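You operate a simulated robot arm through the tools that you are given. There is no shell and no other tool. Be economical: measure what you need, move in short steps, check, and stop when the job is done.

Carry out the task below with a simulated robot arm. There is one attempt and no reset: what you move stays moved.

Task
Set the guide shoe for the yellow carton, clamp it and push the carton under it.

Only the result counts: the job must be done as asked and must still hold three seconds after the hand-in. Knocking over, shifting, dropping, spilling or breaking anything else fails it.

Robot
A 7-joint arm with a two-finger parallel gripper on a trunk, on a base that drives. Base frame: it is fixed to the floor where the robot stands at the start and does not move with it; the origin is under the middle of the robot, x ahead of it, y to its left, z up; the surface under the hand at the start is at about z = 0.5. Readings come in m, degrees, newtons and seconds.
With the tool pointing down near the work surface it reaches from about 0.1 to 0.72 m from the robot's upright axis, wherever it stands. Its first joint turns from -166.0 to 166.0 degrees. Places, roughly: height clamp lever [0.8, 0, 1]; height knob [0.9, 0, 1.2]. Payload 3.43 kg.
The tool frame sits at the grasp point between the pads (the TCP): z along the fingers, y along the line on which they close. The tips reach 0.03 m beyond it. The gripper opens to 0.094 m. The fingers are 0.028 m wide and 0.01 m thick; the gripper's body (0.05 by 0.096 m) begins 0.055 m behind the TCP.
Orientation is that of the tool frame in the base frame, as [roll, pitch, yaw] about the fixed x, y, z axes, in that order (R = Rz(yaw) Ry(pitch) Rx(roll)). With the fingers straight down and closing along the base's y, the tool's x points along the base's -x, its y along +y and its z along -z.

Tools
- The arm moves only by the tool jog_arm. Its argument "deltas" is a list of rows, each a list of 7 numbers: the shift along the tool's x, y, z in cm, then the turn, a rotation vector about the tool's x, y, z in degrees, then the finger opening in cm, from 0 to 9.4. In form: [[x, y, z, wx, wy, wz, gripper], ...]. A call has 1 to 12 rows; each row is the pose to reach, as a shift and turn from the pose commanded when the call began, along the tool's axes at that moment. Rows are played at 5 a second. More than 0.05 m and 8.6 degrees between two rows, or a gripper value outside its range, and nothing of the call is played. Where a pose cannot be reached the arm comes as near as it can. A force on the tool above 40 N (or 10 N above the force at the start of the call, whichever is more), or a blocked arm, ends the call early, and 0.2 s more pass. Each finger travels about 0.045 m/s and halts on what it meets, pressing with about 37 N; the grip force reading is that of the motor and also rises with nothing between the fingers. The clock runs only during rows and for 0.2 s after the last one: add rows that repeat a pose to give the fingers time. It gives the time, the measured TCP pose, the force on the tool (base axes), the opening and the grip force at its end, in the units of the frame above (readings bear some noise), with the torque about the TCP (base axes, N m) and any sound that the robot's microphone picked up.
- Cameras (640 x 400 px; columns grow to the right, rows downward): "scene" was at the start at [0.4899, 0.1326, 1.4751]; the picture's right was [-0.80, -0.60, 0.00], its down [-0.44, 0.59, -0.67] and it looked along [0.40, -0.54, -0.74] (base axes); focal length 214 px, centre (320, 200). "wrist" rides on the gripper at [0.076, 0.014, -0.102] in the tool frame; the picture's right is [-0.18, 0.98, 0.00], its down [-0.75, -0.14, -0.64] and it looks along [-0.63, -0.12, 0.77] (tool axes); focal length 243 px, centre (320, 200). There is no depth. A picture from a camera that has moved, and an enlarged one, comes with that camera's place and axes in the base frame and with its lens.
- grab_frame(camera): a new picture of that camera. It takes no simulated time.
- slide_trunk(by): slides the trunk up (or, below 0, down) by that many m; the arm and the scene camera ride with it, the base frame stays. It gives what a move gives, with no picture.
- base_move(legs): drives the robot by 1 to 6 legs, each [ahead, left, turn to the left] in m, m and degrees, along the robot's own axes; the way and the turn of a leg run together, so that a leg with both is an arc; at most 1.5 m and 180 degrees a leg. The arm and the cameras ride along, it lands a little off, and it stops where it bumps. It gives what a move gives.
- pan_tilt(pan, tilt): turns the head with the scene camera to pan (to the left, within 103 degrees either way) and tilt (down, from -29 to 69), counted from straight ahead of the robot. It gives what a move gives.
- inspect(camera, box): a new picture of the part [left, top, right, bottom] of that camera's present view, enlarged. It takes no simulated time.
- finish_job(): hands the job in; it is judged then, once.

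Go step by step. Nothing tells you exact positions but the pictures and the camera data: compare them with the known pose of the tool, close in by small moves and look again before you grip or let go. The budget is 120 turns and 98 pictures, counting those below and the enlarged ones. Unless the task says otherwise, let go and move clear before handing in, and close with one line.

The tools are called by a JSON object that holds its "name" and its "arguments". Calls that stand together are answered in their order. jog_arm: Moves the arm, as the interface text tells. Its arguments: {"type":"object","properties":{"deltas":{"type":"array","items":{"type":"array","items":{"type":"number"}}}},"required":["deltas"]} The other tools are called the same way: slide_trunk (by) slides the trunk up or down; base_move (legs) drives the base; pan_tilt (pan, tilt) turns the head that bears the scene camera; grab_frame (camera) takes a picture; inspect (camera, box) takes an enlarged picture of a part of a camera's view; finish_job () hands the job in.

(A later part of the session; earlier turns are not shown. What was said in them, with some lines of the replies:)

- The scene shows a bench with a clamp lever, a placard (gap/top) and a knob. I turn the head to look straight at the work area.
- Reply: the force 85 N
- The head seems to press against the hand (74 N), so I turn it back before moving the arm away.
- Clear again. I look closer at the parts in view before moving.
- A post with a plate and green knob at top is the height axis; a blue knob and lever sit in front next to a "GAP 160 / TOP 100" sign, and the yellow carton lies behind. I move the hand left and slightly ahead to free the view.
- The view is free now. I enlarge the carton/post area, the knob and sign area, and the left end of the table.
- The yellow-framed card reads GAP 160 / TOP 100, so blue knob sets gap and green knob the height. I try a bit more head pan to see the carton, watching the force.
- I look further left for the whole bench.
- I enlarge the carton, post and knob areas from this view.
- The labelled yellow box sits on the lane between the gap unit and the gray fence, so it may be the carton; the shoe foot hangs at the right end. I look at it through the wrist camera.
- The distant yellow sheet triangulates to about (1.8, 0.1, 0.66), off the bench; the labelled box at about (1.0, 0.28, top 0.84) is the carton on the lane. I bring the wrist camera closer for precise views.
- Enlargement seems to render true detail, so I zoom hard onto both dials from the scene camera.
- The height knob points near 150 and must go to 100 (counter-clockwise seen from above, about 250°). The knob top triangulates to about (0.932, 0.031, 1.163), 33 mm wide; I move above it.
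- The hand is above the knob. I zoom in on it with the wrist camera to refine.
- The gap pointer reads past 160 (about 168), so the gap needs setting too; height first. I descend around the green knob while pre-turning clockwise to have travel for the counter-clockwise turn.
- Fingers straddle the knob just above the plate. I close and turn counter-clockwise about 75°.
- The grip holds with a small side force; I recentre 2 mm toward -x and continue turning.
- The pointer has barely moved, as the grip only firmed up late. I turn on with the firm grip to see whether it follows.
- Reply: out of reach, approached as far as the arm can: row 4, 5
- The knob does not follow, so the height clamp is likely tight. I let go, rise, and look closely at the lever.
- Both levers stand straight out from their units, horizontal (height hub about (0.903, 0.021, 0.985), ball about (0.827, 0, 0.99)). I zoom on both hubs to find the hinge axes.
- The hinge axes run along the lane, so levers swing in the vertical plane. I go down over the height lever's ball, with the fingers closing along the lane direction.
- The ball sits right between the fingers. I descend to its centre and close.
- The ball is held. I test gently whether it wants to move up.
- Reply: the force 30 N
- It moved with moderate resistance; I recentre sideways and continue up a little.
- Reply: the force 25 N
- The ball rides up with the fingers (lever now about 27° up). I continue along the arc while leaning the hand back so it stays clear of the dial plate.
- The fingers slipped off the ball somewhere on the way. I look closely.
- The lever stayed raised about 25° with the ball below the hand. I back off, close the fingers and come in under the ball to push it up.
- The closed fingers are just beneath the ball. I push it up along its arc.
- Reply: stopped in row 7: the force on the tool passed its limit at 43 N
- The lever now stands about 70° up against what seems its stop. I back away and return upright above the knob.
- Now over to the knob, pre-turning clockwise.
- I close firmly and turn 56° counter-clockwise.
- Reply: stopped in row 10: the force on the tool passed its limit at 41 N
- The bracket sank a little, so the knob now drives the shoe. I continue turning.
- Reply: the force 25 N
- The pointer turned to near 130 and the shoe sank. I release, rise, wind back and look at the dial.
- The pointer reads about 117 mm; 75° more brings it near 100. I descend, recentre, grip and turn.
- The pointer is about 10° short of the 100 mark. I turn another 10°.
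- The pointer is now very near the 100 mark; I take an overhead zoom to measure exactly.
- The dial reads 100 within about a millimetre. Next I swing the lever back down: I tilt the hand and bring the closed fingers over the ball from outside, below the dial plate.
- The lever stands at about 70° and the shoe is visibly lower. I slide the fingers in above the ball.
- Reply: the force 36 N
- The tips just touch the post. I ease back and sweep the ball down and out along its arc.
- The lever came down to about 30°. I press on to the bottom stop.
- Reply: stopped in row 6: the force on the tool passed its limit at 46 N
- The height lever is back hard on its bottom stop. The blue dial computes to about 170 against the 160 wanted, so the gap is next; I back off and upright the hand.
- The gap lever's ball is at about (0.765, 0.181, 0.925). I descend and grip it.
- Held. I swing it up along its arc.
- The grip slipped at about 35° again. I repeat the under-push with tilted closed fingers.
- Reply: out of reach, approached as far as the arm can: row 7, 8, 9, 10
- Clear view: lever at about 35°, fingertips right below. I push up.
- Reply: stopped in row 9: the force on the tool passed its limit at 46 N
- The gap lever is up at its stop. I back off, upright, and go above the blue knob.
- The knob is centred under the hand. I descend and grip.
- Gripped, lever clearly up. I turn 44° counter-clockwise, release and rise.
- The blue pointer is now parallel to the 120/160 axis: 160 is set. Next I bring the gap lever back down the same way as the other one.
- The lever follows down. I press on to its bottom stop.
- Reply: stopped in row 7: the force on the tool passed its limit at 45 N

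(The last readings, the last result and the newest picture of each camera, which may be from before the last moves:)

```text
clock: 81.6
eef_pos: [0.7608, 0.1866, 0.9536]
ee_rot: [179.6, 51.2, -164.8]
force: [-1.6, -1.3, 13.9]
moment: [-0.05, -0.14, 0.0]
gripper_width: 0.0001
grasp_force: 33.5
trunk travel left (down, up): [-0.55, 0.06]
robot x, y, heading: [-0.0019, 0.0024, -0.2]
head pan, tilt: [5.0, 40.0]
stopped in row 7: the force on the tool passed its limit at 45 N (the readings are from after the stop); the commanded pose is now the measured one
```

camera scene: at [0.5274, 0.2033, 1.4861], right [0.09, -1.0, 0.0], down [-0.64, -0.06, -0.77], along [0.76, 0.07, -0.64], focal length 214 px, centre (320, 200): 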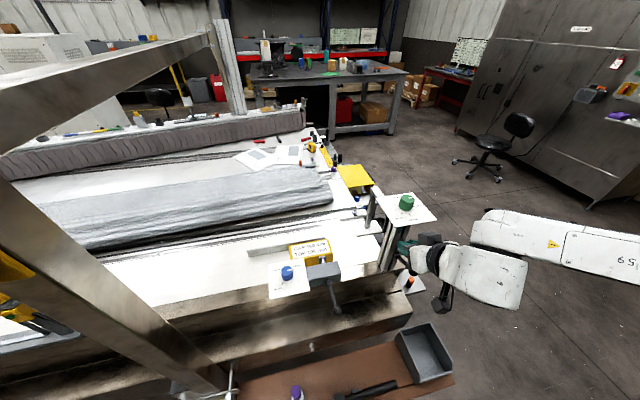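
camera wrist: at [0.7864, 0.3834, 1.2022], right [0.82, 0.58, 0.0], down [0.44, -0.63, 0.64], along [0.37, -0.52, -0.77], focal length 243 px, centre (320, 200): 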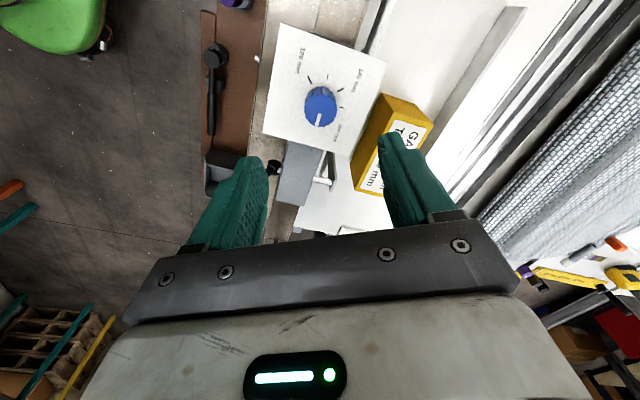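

Bottom stop reached. I back off upright and check levers and carton.

{"name": "jog_arm", "arguments": {"deltas": [[-2, 0, -1, 0, 0, 0, 0], [-2, 0, -5, 0, 0, 0, 0], [-2, 0, -9, 0, 0, 0, 0], [-4, 0, -11, 0, 8, 0, 0], [-7, 0, -12, 0, 16, 0, 0], [-10, 0, -13, 0, 24, 0, 0], [-12, 0, -14, 0, 32, 0, 0], [-13, 0, -15, 0, 40, 0, 0], [-14, 0, -16, 0, 48, 0, 0], [-14, 0, -16, 0, 51, 0, 0]]}}

{"name": "inspect", "arguments": {"camera": "scene", "box": [240, 180, 440, 320]}}

{"name": "grab_frame", "arguments": {"camera": "wrist"}}

```text
clock: 83.8
eef_pos: [0.7256, 0.1772, 1.1611]
ee_rot: [179.8, -0.1, -164.5]
force: [0.2, 0.5, -0.4]
moment: [0.01, -0.02, 0.0]
gripper_width: 0.0
grasp_force: 33.4
trunk travel left (down, up): [-0.55, 0.06]
robot x, y, heading: [-0.0043, -0.0013, -0.2]
head pan, tilt: [5.0, 40.0]
```

```text
2.86 times, centred on (340, 250) of scene
camera zoom: at [0.5262, 0.2029, 1.4861], right [0.09, -1.0, 0.0], down [-0.64, -0.06, -0.77], along [0.76, 0.07, -0.64], focal length 613 px, centre (263, 57)
```

zoom: 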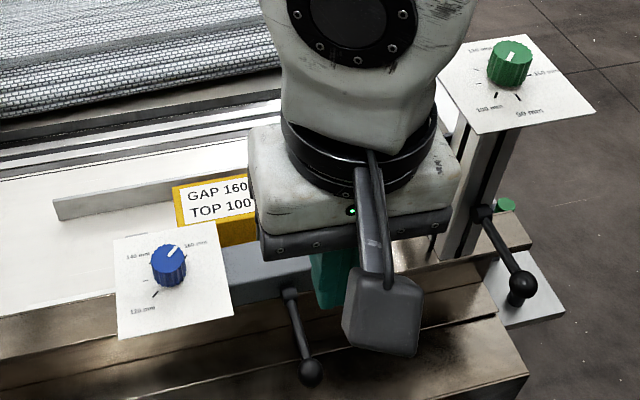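

```text
24 pictures are left
camera wrist: at [0.6491, 0.1699, 1.2633], right [-0.09, 1.0, 0.0], down [0.77, 0.06, 0.64], along [0.64, 0.06, -0.77], focal length 243 px, centre (320, 200)
```

wrist: 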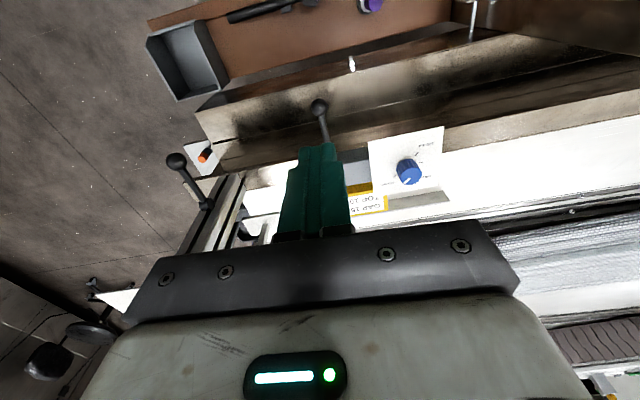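

Both levers are down. The shoe (from its known 50 mm drop) is centred near (1.056, 0.085), about 0.2 m down the lane from the carton. I move behind the carton, turning the hand so the camera trails and both fingers face the carton.

{"name": "jog_arm", "arguments": {"deltas": [[-2.4, 1.2, 0, 0, 0, 7.5, 2.5], [-4.8, 2.4, 0, 0, 0, 15, 2.5], [-7.2, 3.7, 0, 0, 0, 22.5, 2.5], [-9.7, 4.9, 0, 0, 0, 30, 2.5], [-12.1, 6.1, 1, 0, 0, 37.5, 2.5], [-14.5, 7.3, 1.5, 0, 0, 45, 2.5], [-17, 8.5, 2, 0, 0, 52.5, 2.5], [-19.3, 9.8, 3, 0, 0, 60, 2.5], [-21.8, 11, 4, 0, 0, 67.5, 2.5], [-24.2, 12.2, 5, 0, 0, 75, 2.5], [-26.6, 13.5, 6, 0, 0, 82.5, 2.5], [-29, 14.7, 6, 0, 0, 89.8, 2.5]]}}

{"name": "grab_frame", "arguments": {"camera": "wrist"}}

{"name": "grab_frame", "arguments": {"camera": "scene"}}

```text
clock: 86.4
eef_pos: [0.9226, 0.3662, 1.1064]
ee_rot: [-179.9, -0.3, 106.5]
force: [0.0, -0.9, -1.0]
moment: [0.04, 0.05, 0.01]
gripper_width: 0.0251
grasp_force: 0.0
out of reach, approached as far as the arm can: row 11, 12
trunk travel left (down, up): [-0.55, 0.06]
robot x, y, heading: [-0.0003, -0.0031, -0.1]
head pan, tilt: [5.0, 40.0]
```

```text
23 pictures are left
camera wrist: at [0.9156, 0.4428, 1.2087], right [0.99, 0.1, 0.0], down [0.08, -0.77, 0.64], along [0.06, -0.64, -0.77], focal length 243 px, centre (320, 200)
```

wrist: 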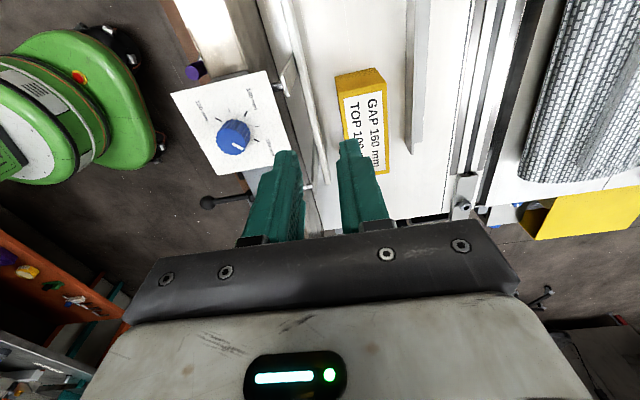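

```text
22 pictures are left
camera scene: at [0.5263, 0.2007, 1.4863], right [0.09, -1.0, 0.0], down [-0.64, -0.05, -0.77], along [0.76, 0.07, -0.64], focal length 214 px, centre (320, 200)
```

scene: 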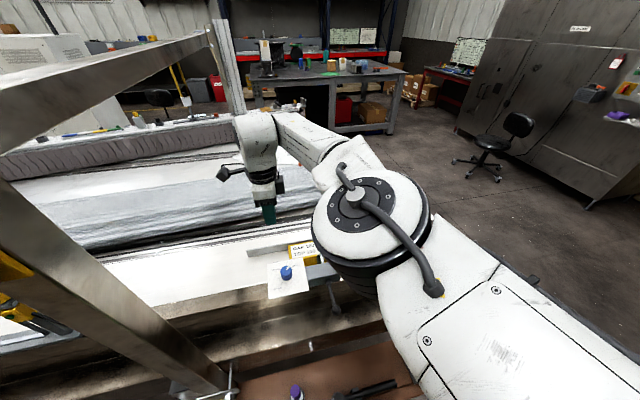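

The spot is just out of reach (the carton spans about 1.01–1.07 across the lane, floor at z 0.742). I pull the arm back a bit and drive the base 0.1 m ahead.

{"name": "jog_arm", "arguments": {"deltas": [[0.9, -3.2, -1, 0, 0, 0, 2.5], [1.9, -6.4, -2, 0, 0, 0, 2.5], [2.8, -9.6, -4, 0, 0, 0, 2.5]]}}

{"name": "base_move", "arguments": {"legs": [[0.1, 0, 0]]}}

{"name": "grab_frame", "arguments": {"camera": "scene"}}

```text
clock: 87.2
eef_pos: [0.8232, 0.3681, 1.1424]
ee_rot: [-180.0, -0.3, 105.5]
force: [-0.3, -0.5, 0.0]
moment: [0.0, 0.0, 0.01]
gripper_width: 0.0249
grasp_force: 0.1
trunk travel left (down, up): [-0.55, 0.06]
robot x, y, heading: [-0.0039, -0.0006, -0.0]
head pan, tilt: [5.0, 40.0]
```

```text
clock: 88.3
eef_pos: [0.9254, 0.3697, 1.1417]
ee_rot: [180.0, -0.4, 105.7]
force: [0.8, -0.1, 0.1]
moment: [0.0, 0.0, 0.0]
gripper_width: 0.025
grasp_force: 0.1
trunk travel left (down, up): [-0.55, 0.06]
robot x, y, heading: [0.0997, -0.0037, -0.2]
head pan, tilt: [5.0, 40.0]
```

```text
21 pictures are left
camera scene: at [0.6275, 0.2036, 1.486], right [0.09, -1.0, 0.0], down [-0.64, -0.06, -0.77], along [0.76, 0.07, -0.64], focal length 214 px, centre (320, 200)
```

scene: 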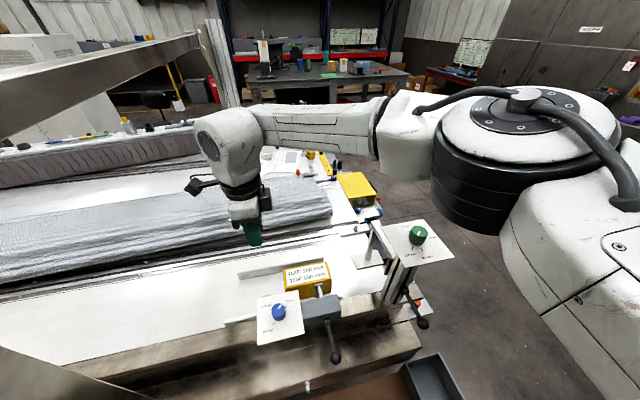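

Driving went clean. I move over the spot behind the carton and descend part way, watching that the elbow stays clear of the dial post.

{"name": "slide_trunk", "arguments": {"by": 0.06}}

{"name": "jog_arm", "arguments": {"deltas": [[0, 2.4, 3, 0, 0, 0, 2.5], [-0.5, 4.8, 6, 0, 0, 0, 2.5], [-0.5, 4.8, 10, 0, 0, 0, 2.5], [-0.5, 4.8, 14, 0, 0, 0, 2.5], [-0.5, 4.8, 18, 0, 0, 0, 2.5]]}}

{"name": "grab_frame", "arguments": {"camera": "scene"}}

```text
clock: 89.3
eef_pos: [0.9266, 0.3692, 1.2022]
ee_rot: [-180.0, -0.2, 105.8]
force: [-0.3, -0.2, 0.7]
moment: [-0.01, -0.01, -0.01]
gripper_width: 0.0253
grasp_force: 0.0
trunk travel left (down, up): [-0.61, 0.0]
robot x, y, heading: [0.1007, -0.0017, -0.1]
head pan, tilt: [5.0, 40.0]
```

```text
clock: 90.5
eef_pos: [0.9719, 0.3803, 1.022]
ee_rot: [-180.0, -0.2, 105.8]
force: [0.4, 0.1, 0.6]
moment: [-0.01, -0.01, -0.01]
gripper_width: 0.0252
grasp_force: 0.0
trunk travel left (down, up): [-0.61, 0.0]
robot x, y, heading: [0.1004, -0.0036, 0.1]
head pan, tilt: [5.0, 40.0]
```

```text
20 pictures are left
camera scene: at [0.6276, 0.2037, 1.5461], right [0.09, -1.0, 0.0], down [-0.64, -0.06, -0.77], along [0.76, 0.07, -0.64], focal length 214 px, centre (320, 200)
```

scene: 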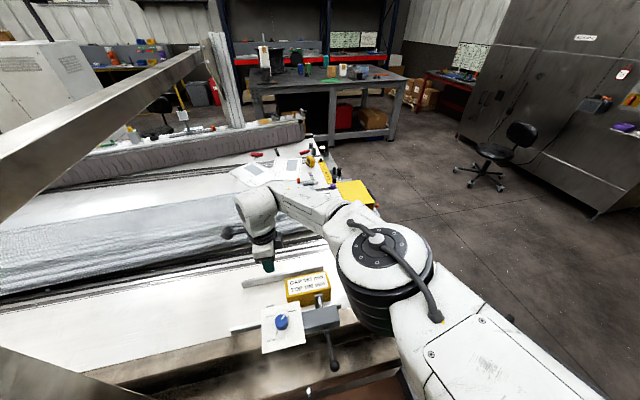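

The elbow would come down onto the dial post from here, so I need to stand further left. I raise the hand again and look left for free space.

{"name": "jog_arm", "arguments": {"deltas": [[0, 0, -4, 0, 0, 0, 2.5], [0, 0, -8, 0, 0, 0, 2.5], [0, 0, -12, 0, 0, 0, 2.5], [0, 0, -16, 0, 0, 0, 2.5], [0, -4, -18, 0, 0, 0, 2.5], [0, -8, -18, 0, 0, 0, 2.5]]}}

{"name": "pan_tilt", "arguments": {"pan": 60, "tilt": 50}}

{"name": "grab_frame", "arguments": {"camera": "scene"}}

```text
clock: 91.9
eef_pos: [0.8963, 0.358, 1.2047]
ee_rot: [180.0, -0.1, 105.7]
force: [0.0, 0.8, 0.3]
moment: [0.0, -0.01, 0.01]
gripper_width: 0.0251
grasp_force: 0.2
trunk travel left (down, up): [-0.61, 0.0]
robot x, y, heading: [0.1047, -0.0023, 0.2]
head pan, tilt: [5.0, 40.0]
```

```text
clock: 93.2
eef_pos: [0.8967, 0.3578, 1.2036]
ee_rot: [-180.0, -0.2, 105.8]
force: [1.0, 0.3, 0.3]
moment: [0.03, -0.01, 0.01]
gripper_width: 0.0248
grasp_force: 0.1
trunk travel left (down, up): [-0.61, 0.0]
robot x, y, heading: [0.0997, -0.0013, -0.1]
head pan, tilt: [60.0, 50.0]
```

```text
19 pictures are left
camera scene: at [0.5814, 0.2629, 1.5319], right [0.87, -0.5, 0.0], down [-0.38, -0.66, -0.64], along [0.32, 0.56, -0.77], focal length 214 px, centre (320, 200)
```

scene: 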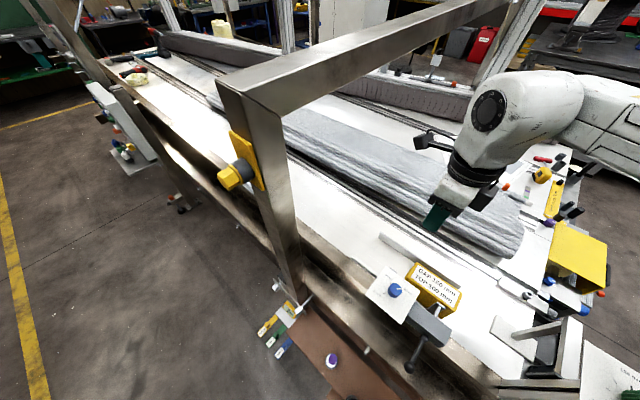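

A gantry post stands at about (0.61, 0.46), so left room is small. I step back 5 cm and left 5 cm; then the elbow stays clear of the dial post, and tilting the hand during the push will cover the lane travel.

{"name": "pan_tilt", "arguments": {"pan": 5, "tilt": 45}}

{"name": "base_move", "arguments": {"legs": [[-0.05, 0.05, 0]]}}

```text
clock: 94.4
eef_pos: [0.8965, 0.3572, 1.2037]
ee_rot: [180.0, -0.2, 105.8]
force: [0.3, -0.1, 0.0]
moment: [0.01, -0.02, -0.05]
gripper_width: 0.0249
grasp_force: 0.0
trunk travel left (down, up): [-0.61, 0.0]
robot x, y, heading: [0.0958, 0.0027, 0.1]
head pan, tilt: [5.0, 45.0]
```

```text
clock: 95.4
eef_pos: [0.846, 0.4079, 1.2034]
ee_rot: [180.0, -0.1, 105.8]
force: [0.0, 0.0, 0.1]
moment: [0.03, 0.0, 0.0]
gripper_width: 0.0248
grasp_force: 0.0
trunk travel left (down, up): [-0.61, 0.0]
robot x, y, heading: [0.0495, 0.0509, -0.1]
head pan, tilt: [5.0, 45.0]
```

{"name": "jog_arm", "arguments": {"deltas": [[-1.6, 3.8, 0, 0, 0, 0, 2.5], [-3.2, 7.6, 0, 0, 0, 0, 2.5], [-4.9, 11.4, 1, 0, 0, 0, 2.5], [-4.9, 11.4, 5, 0, 0, 0, 2.5], [-4.9, 11.4, 9, 0, 0, 0, 2.5], [-4.9, 11.4, 13, 0, 0, 0, 2.5], [-4.9, 11.4, 17, 0, 0, 0, 2.5], [-4.9, 11.4, 20, 0, 0, 0, 2.5]]}}

{"name": "grab_frame", "arguments": {"camera": "scene"}}

{"name": "grab_frame", "arguments": {"camera": "wrist"}}

```text
clock: 97.2
eef_pos: [0.9648, 0.3936, 1.0218]
ee_rot: [179.7, -0.4, 106.2]
force: [-0.1, 0.4, -0.1]
moment: [-0.03, 0.01, 0.01]
gripper_width: 0.025
grasp_force: 0.1
out of reach, approached as far as the arm can: row 8
trunk travel left (down, up): [-0.61, 0.0]
robot x, y, heading: [0.0479, 0.0479, -0.2]
head pan, tilt: [5.0, 45.0]
```

```text
18 pictures are left
camera scene: at [0.5731, 0.2537, 1.5388], right [0.09, -1.0, 0.0], down [-0.7, -0.06, -0.71], along [0.7, 0.06, -0.71], focal length 214 px, centre (320, 200)
```

scene: 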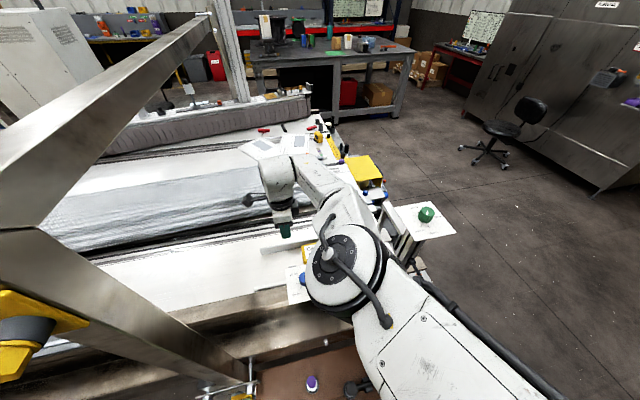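

```text
17 pictures are left
camera wrist: at [0.9582, 0.4704, 1.1232], right [1.0, 0.1, 0.0], down [0.07, -0.77, 0.64], along [0.06, -0.63, -0.77], focal length 243 px, centre (320, 200)
```

wrist: 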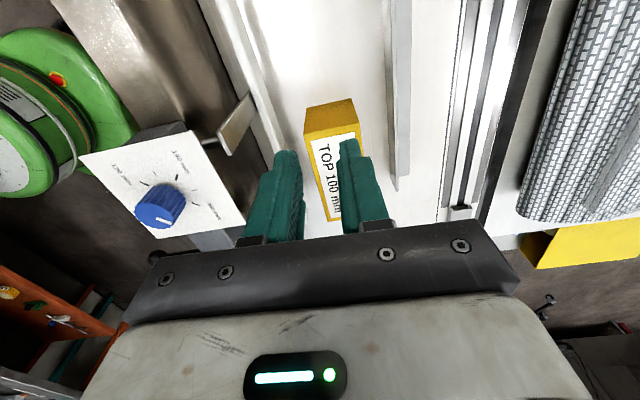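

The reach limit and the elbow height matter now, so I measure the elbow by viewing it from a second head angle.

{"name": "pan_tilt", "arguments": {"pan": -50, "tilt": 45}}

{"name": "grab_frame", "arguments": {"camera": "scene"}}

```text
clock: 98.5
eef_pos: [0.9637, 0.3946, 1.0204]
ee_rot: [179.9, -0.5, 106.1]
force: [0.2, 0.4, -1.0]
moment: [-0.01, 0.0, -0.01]
gripper_width: 0.0251
grasp_force: 0.0
trunk travel left (down, up): [-0.61, 0.0]
robot x, y, heading: [0.0475, 0.0545, 0.2]
head pan, tilt: [-50.0, 45.0]
```

```text
16 pictures are left
camera scene: at [0.5442, 0.1848, 1.5388], right [-0.77, -0.64, 0.0], down [-0.46, 0.54, -0.71], along [0.46, -0.54, -0.71], focal length 214 px, centre (320, 200)
```

scene: 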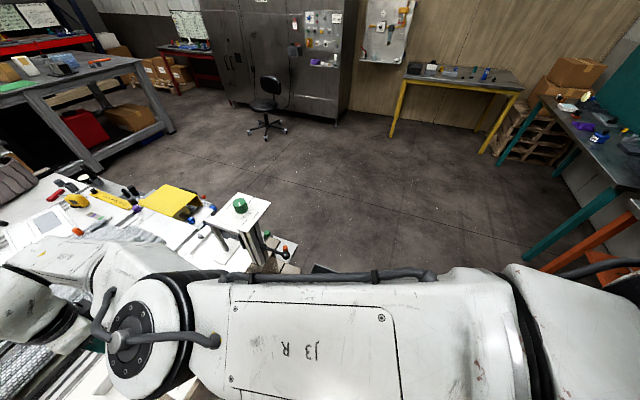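

The elbow triangulates to about (0.70, 0.25) with its top at 1.34, much higher than feared. I lower the trunk, which takes the hand straight down behind the carton.

{"name": "slide_trunk", "arguments": {"by": -0.15}}

{"name": "pan_tilt", "arguments": {"pan": -5, "tilt": 40}}

{"name": "grab_frame", "arguments": {"camera": "scene"}}

{"name": "grab_frame", "arguments": {"camera": "wrist"}}

```text
clock: 100.2
eef_pos: [0.9641, 0.3954, 0.8707]
ee_rot: [179.8, -0.3, 106.1]
force: [0.3, -0.5, -0.1]
moment: [0.0, 0.02, 0.01]
gripper_width: 0.0252
grasp_force: 0.0
trunk travel left (down, up): [-0.46, 0.15]
robot x, y, heading: [0.047, 0.0499, 0.0]
head pan, tilt: [-50.0, 45.0]
```

```text
clock: 101.3
eef_pos: [0.9628, 0.3948, 0.87]
ee_rot: [179.8, -0.4, 106.2]
force: [-0.2, 0.6, 0.4]
moment: [-0.02, 0.0, 0.01]
gripper_width: 0.0252
grasp_force: 0.0
trunk travel left (down, up): [-0.46, 0.15]
robot x, y, heading: [0.0505, 0.0516, 0.1]
head pan, tilt: [-5.0, 40.0]
```

```text
15 pictures are left
camera scene: at [0.5765, 0.2396, 1.396], right [-0.09, -1.0, 0.0], down [-0.64, 0.06, -0.77], along [0.76, -0.07, -0.64], focal length 214 px, centre (320, 200)
```

scene: 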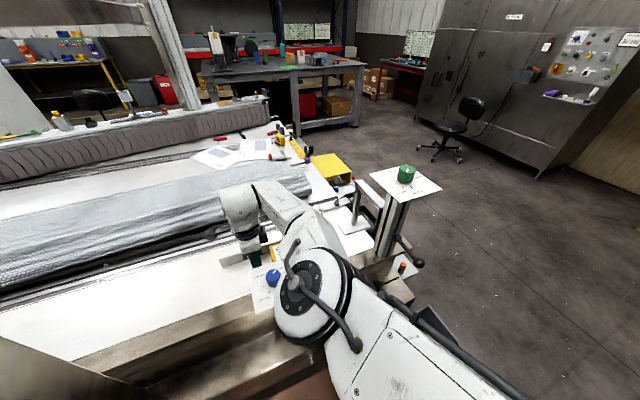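

```text
14 pictures are left
camera wrist: at [0.9578, 0.471, 0.9732], right [1.0, 0.1, 0.0], down [0.07, -0.77, 0.64], along [0.06, -0.63, -0.77], focal length 243 px, centre (320, 200)
```

wrist: 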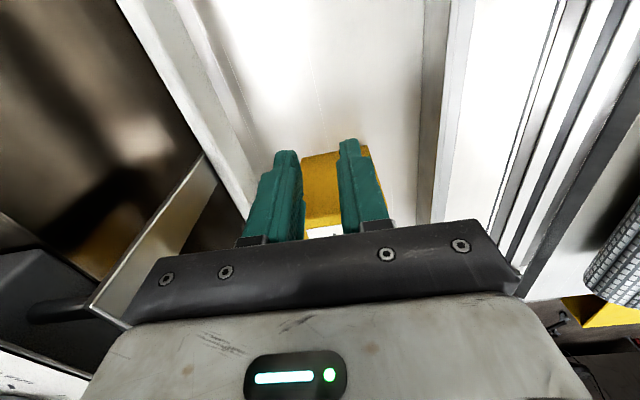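

The hand is behind the carton, about 1 cm off its centre line. I drive 3 cm ahead for reach margin, recentre, and lower the last 4 cm.

{"name": "base_move", "arguments": {"legs": [[0.03, 0, 0]]}}

{"name": "jog_arm", "arguments": {"deltas": [[0.5, -1.7, 0, 0, 0, 0, 2.5]]}}

{"name": "slide_trunk", "arguments": {"by": -0.035}}

{"name": "grab_frame", "arguments": {"camera": "wrist"}}

{"name": "inspect", "arguments": {"camera": "scene", "box": [190, 150, 450, 320]}}

```text
clock: 102.2
eef_pos: [0.9955, 0.3934, 0.8696]
ee_rot: [179.8, -0.3, 106.1]
force: [0.4, -0.3, -0.7]
moment: [0.0, -0.02, -0.01]
gripper_width: 0.025
grasp_force: 0.1
trunk travel left (down, up): [-0.46, 0.15]
robot x, y, heading: [0.076, 0.0512, -0.0]
head pan, tilt: [-5.0, 40.0]
```

```text
clock: 102.6
eef_pos: [0.9758, 0.3945, 0.8701]
ee_rot: [179.8, -0.4, 106.2]
force: [-0.3, 0.6, 0.3]
moment: [-0.02, -0.01, 0.02]
gripper_width: 0.0249
grasp_force: 0.0
trunk travel left (down, up): [-0.46, 0.15]
robot x, y, heading: [0.0777, 0.0515, 0.2]
head pan, tilt: [-5.0, 40.0]
```

```text
clock: 103.4
eef_pos: [0.9758, 0.3935, 0.8355]
ee_rot: [179.8, -0.3, 106.0]
force: [-0.8, 0.3, -0.8]
moment: [0.03, -0.02, -0.03]
gripper_width: 0.0249
grasp_force: 0.0
trunk travel left (down, up): [-0.425, 0.185]
robot x, y, heading: [0.081, 0.0518, 0.0]
head pan, tilt: [-5.0, 40.0]
```

```text
13 pictures are left
camera wrist: at [0.9697, 0.4705, 0.9383], right [1.0, 0.1, 0.0], down [0.07, -0.77, 0.64], along [0.06, -0.63, -0.77], focal length 243 px, centre (320, 200)
```

wrist: 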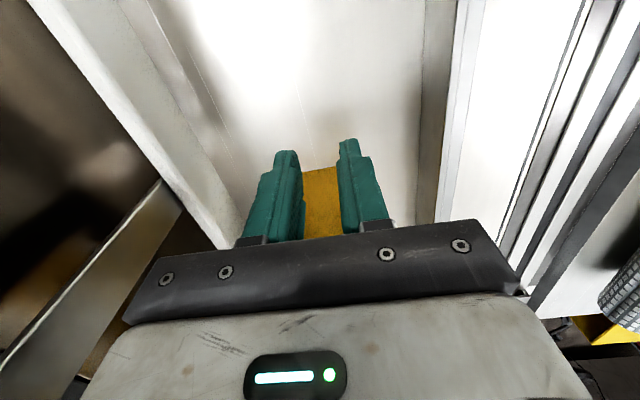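

```text
2.35 times, centred on (320, 235) of scene
camera zoom: at [0.6062, 0.2397, 1.3611], right [-0.09, -1.0, 0.0], down [-0.64, 0.06, -0.77], along [0.76, -0.07, -0.64], focal length 505 px, centre (320, 118)
```

zoom: 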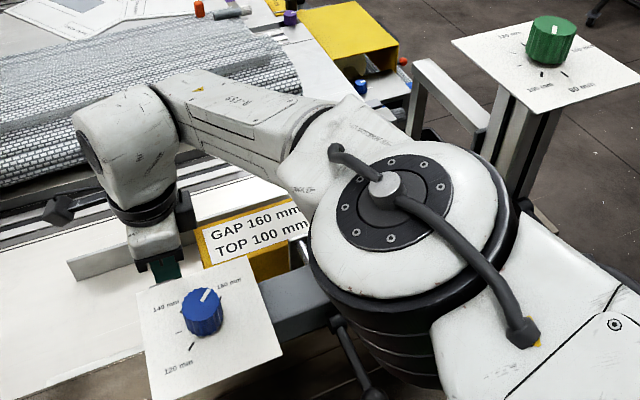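

The hand is centred behind the carton (tips at about z 0.805). I start the push along the lane, tilting gradually.

{"name": "jog_arm", "arguments": {"deltas": [[-1.8, 0, 0, 0, -2.5, 0, 2.5], [-3.6, 0, 0, 0, -5, 0, 2.5], [-5.4, 0, 0, 0, -7.5, 0, 2.5], [-7.2, 0, 0, 0, -10, 0, 2.5], [-9, 0, 0, 0, -12.5, 0, 2.5], [-10.8, 0, 0, 0, -15, 0, 2.5]]}}

{"name": "grab_frame", "arguments": {"camera": "scene"}}

{"name": "grab_frame", "arguments": {"camera": "wrist"}}

```text
clock: 104.8
eef_pos: [1.0076, 0.2896, 0.8353]
ee_rot: [179.9, 14.7, 106.0]
force: [0.7, -0.6, -0.4]
moment: [-0.02, 0.0, -0.01]
gripper_width: 0.0249
grasp_force: 0.1
trunk travel left (down, up): [-0.425, 0.185]
robot x, y, heading: [0.0762, 0.051, -0.0]
head pan, tilt: [-5.0, 40.0]
```

```text
11 pictures are left
camera scene: at [0.6063, 0.2398, 1.361], right [-0.09, -1.0, 0.0], down [-0.64, 0.06, -0.77], along [0.76, -0.07, -0.64], focal length 214 px, centre (320, 200)
```

scene: 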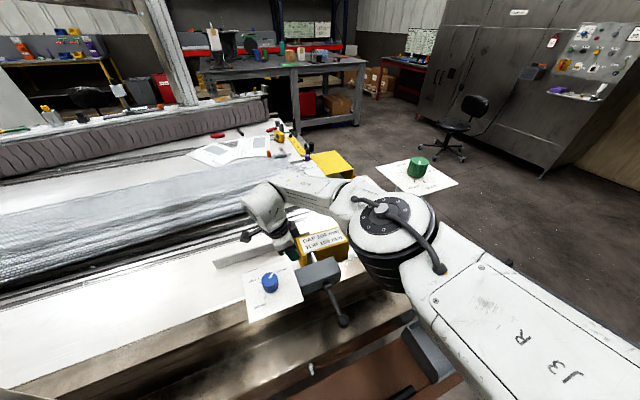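

```text
10 pictures are left
camera wrist: at [0.9939, 0.3902, 0.915], right [0.99, 0.1, 0.05], down [0.02, -0.58, 0.81], along [0.11, -0.81, -0.58], focal length 243 px, centre (320, 200)
```

wrist: 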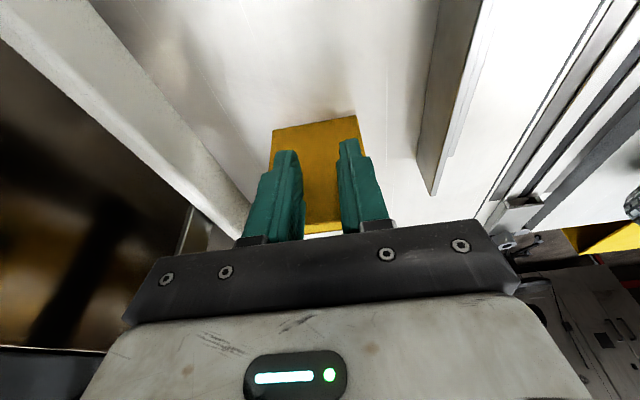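

The carton slides squarely with almost no force. I push on 8 cm and look again.

{"name": "jog_arm", "arguments": {"deltas": [[-1.55, 0, 0.4, 0, -3, 0, 2.5], [-3.1, 0, 0.8, 0, -6, 0, 2.5], [-4.64, 0, 1.22, 0, -9, 0, 2.5], [-6.2, 0, 1.63, 0, -12, 0, 2.5], [-7.74, 0, 2.03, 0, -15, 0, 2.5]]}}

{"name": "grab_frame", "arguments": {"camera": "wrist"}}

{"name": "inspect", "arguments": {"camera": "scene", "box": [240, 150, 460, 300]}}

```text
clock: 106.0
eef_pos: [1.0275, 0.2146, 0.8351]
ee_rot: [179.8, 29.7, 106.0]
force: [-0.1, 0.0, 0.0]
moment: [0.01, 0.0, 0.0]
gripper_width: 0.025
grasp_force: 0.0
trunk travel left (down, up): [-0.425, 0.185]
robot x, y, heading: [0.0763, 0.0461, 0.1]
head pan, tilt: [-5.0, 40.0]
```

```text
9 pictures are left
camera wrist: at [1.0107, 0.3301, 0.8863], right [0.99, 0.12, 0.09], down [-0.05, -0.36, 0.93], along [0.15, -0.92, -0.35], focal length 243 px, centre (320, 200)
```

wrist: 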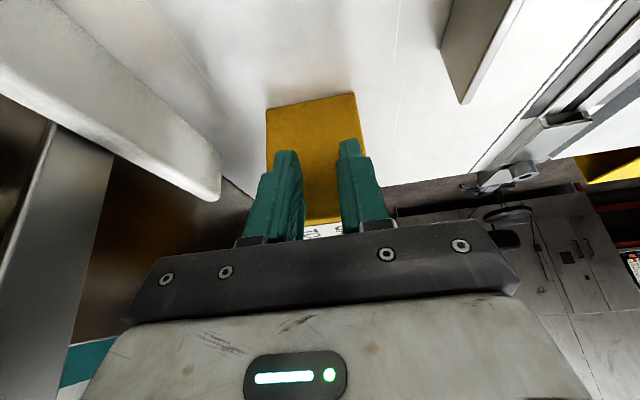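

```text
2.67 times, centred on (350, 225) of scene
camera zoom: at [0.6063, 0.2398, 1.361], right [-0.09, -1.0, 0.0], down [-0.64, 0.06, -0.77], along [0.76, -0.07, -0.64], focal length 572 px, centre (240, 133)
```

zoom: 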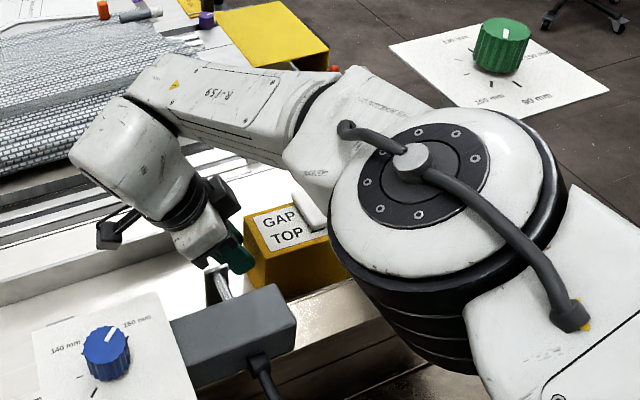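

The carton is already partly under the shoe foot. I push the last 2.8 cm to centre it.

{"name": "jog_arm", "arguments": {"deltas": [[-0.8, 0, 0.46, 0, -2, 0, 2.5], [-1.6, 0, 0.93, 0, -4, 0, 2.5], [-2.43, 0, 1.39, 0, -6, 0, 2.5]]}}

{"name": "inspect", "arguments": {"camera": "scene", "box": [240, 150, 460, 300]}}

```text
clock: 106.8
eef_pos: [1.0365, 0.1867, 0.8357]
ee_rot: [179.8, 35.6, 106.0]
force: [0.1, 0.5, -0.3]
moment: [0.03, -0.01, -0.02]
gripper_width: 0.0252
grasp_force: 0.0
trunk travel left (down, up): [-0.425, 0.185]
robot x, y, heading: [0.0791, 0.0495, -0.0]
head pan, tilt: [-5.0, 40.0]
```

```text
2.67 times, centred on (350, 225) of scene
camera zoom: at [0.6063, 0.2397, 1.361], right [-0.09, -1.0, 0.0], down [-0.64, 0.06, -0.77], along [0.76, -0.07, -0.64], focal length 572 px, centre (240, 133)
```

zoom: 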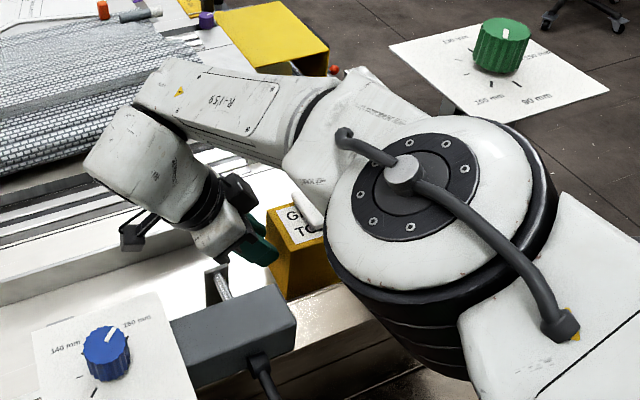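

The carton sits centred under the foot. I back the hand straight off along the lane, untilting, then raise the trunk.

{"name": "jog_arm", "arguments": {"deltas": [[1.6, 0, -1.16, 0, 0, 0, 2.5], [3.2, 0, -2.3, 0, 2, 0, 2.5], [4.9, 0, -3.5, 0, 6, 0, 2.5], [6.5, 0, -4.7, 0, 12, 0, 2.5], [8.1, 0, -5.8, 0, 18, 0, 2.5], [9.8, 0, -7, 0, 24, 0, 2.5], [11.4, 0, -8.1, 0, 30, 0, 2.5], [13, 0, -9.3, 0, 35, 0, 2.5]]}}

{"name": "slide_trunk", "arguments": {"by": 0.18}}

{"name": "grab_frame", "arguments": {"camera": "scene"}}

```text
clock: 108.6
eef_pos: [0.9932, 0.3397, 0.8356]
ee_rot: [179.8, 0.5, 106.1]
force: [0.7, 0.4, 0.5]
moment: [0.03, 0.0, -0.01]
gripper_width: 0.0251
grasp_force: 0.0
trunk travel left (down, up): [-0.425, 0.185]
robot x, y, heading: [0.0807, 0.0505, 0.2]
head pan, tilt: [-5.0, 40.0]
```

```text
clock: 110.6
eef_pos: [0.9925, 0.3391, 1.0145]
ee_rot: [179.8, 0.6, 106.1]
force: [0.1, 0.1, 0.5]
moment: [-0.01, -0.01, 0.03]
gripper_width: 0.0249
grasp_force: 0.1
trunk travel left (down, up): [-0.605, 0.005]
robot x, y, heading: [0.0773, 0.0525, -0.0]
head pan, tilt: [-5.0, 40.0]
```

```text
6 pictures are left
camera scene: at [0.6064, 0.2397, 1.541], right [-0.09, -1.0, 0.0], down [-0.64, 0.06, -0.77], along [0.76, -0.07, -0.64], focal length 214 px, centre (320, 200)
```

scene: 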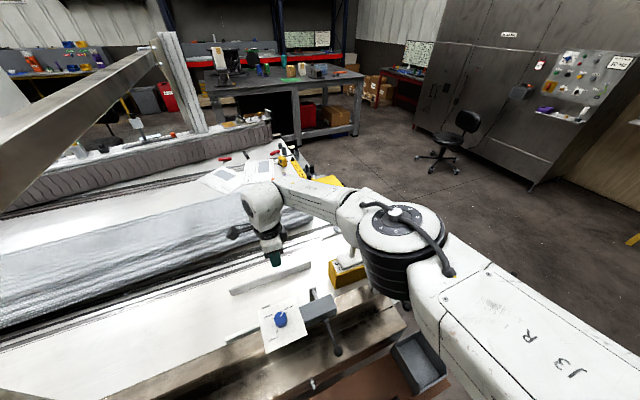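

I raise and retract the arm for a free final view of shoe, carton and levers.

{"name": "jog_arm", "arguments": {"deltas": [[0, 0, -4, 0, 0, 0, 2.5], [0, 0, -8, 0, 0, 0, 2.5], [0, 0, -12, 0, 0, 0, 2.5], [0, 0, -16, 0, 0, 0, 2.5], [1, -4, -20, 0, 0, 0, 2.5], [2, -8, -24, 0, 0, 0, 2.5], [3, -12, -28, 0, 0, 0, 2.5], [4, -15, -30, 0, 0, 0, 2.5], [5, -18, -30, 0, 0, 0, 2.5]]}}

{"name": "inspect", "arguments": {"camera": "scene", "box": [250, 180, 450, 340]}}

```text
refused: row 5 steps farther than a row can; nothing moved
```

```text
2.50 times, centred on (350, 260) of scene
camera zoom: at [0.6064, 0.2397, 1.541], right [-0.09, -1.0, 0.0], down [-0.64, 0.06, -0.77], along [0.76, -0.07, -0.64], focal length 536 px, centre (245, 50)
```

zoom: 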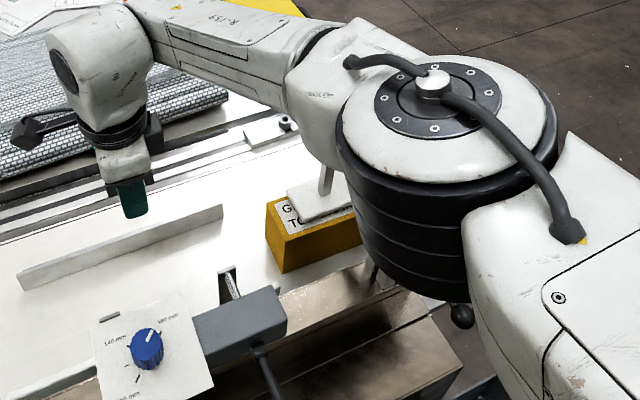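

{"name": "jog_arm", "arguments": {"deltas": [[0, 0, -4, 0, 0, 0, 2.5], [0, 0, -8, 0, 0, 0, 2.5], [0, 0, -12, 0, 0, 0, 2.5], [0, 0, -16, 0, 0, 0, 2.5], [1, -3, -18, 0, 0, 0, 2.5], [2, -6, -20, 0, 0, 0, 2.5], [3, -9, -22, 0, 0, 0, 2.5], [4, -12, -24, 0, 0, 0, 2.5], [5, -15, -25, 0, 0, 0, 2.5], [6, -18, -26, 0, 0, 0, 2.5]]}}

{"name": "grab_frame", "arguments": {"camera": "scene"}}

```text
clock: 112.8
eef_pos: [0.8008, 0.3496, 1.2745]
ee_rot: [179.8, 0.6, 106.1]
force: [0.0, 0.0, 0.3]
moment: [0.02, -0.03, -0.01]
gripper_width: 0.025
grasp_force: 0.0
trunk travel left (down, up): [-0.605, 0.005]
robot x, y, heading: [0.0775, 0.0528, 0.2]
head pan, tilt: [-5.0, 40.0]
```

```text
4 pictures are left
camera scene: at [0.6063, 0.2397, 1.541], right [-0.09, -1.0, 0.0], down [-0.64, 0.06, -0.77], along [0.76, -0.07, -0.64], focal length 214 px, centre (320, 200)
```

scene: 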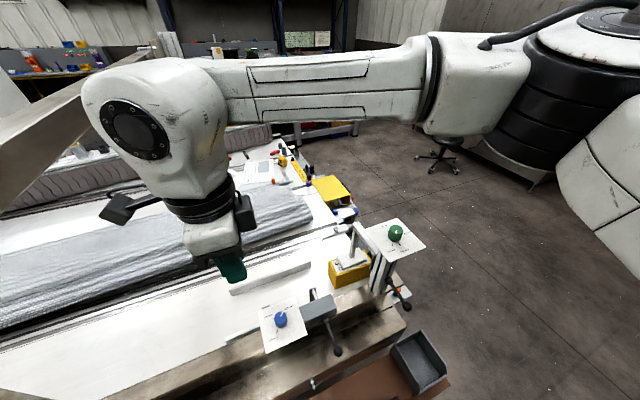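

{"name": "inspect", "arguments": {"camera": "scene", "box": [310, 210, 430, 310]}}

{"name": "inspect", "arguments": {"camera": "scene", "box": [250, 280, 360, 360]}}

```text
4.00 times, centred on (370, 260) of scene
camera zoom: at [0.6063, 0.2397, 1.541], right [-0.09, -1.0, 0.0], down [-0.64, 0.06, -0.77], along [0.76, -0.07, -0.64], focal length 858 px, centre (120, -40)
```

zoom: 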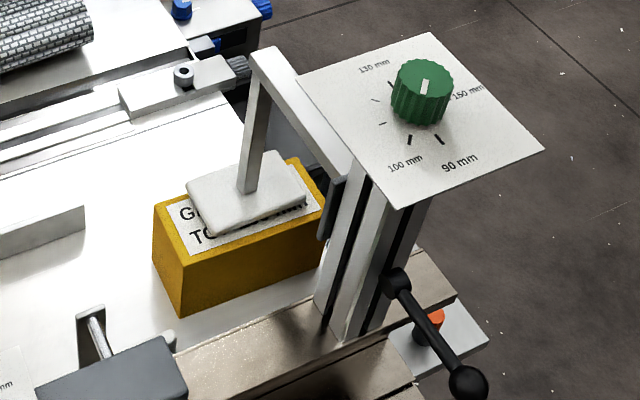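

```text
5.00 times, centred on (305, 320) of scene
camera zoom: at [0.6063, 0.2397, 1.541], right [-0.09, -1.0, 0.0], down [-0.64, 0.06, -0.77], along [0.76, -0.07, -0.64], focal length 1072 px, centre (395, -400)
```

zoom: 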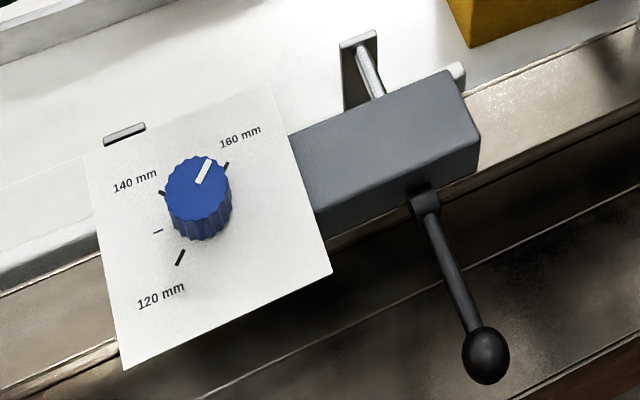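

The carton stands centred under the shoe, height is on 100, gap on 160, and both levers are down on their stops. The hand is clear, so I hand the job in.

{"name": "finish_job", "arguments": {}}

```text
The job is handed in.
```

I handed the job in with the shoe height set to 100 mm and the gap to 160 mm. Both clamp levers are closed, and the yellow carton is centred under the shoe with the hand clear. The dial readings come from camera views and are good to about 1 mm.
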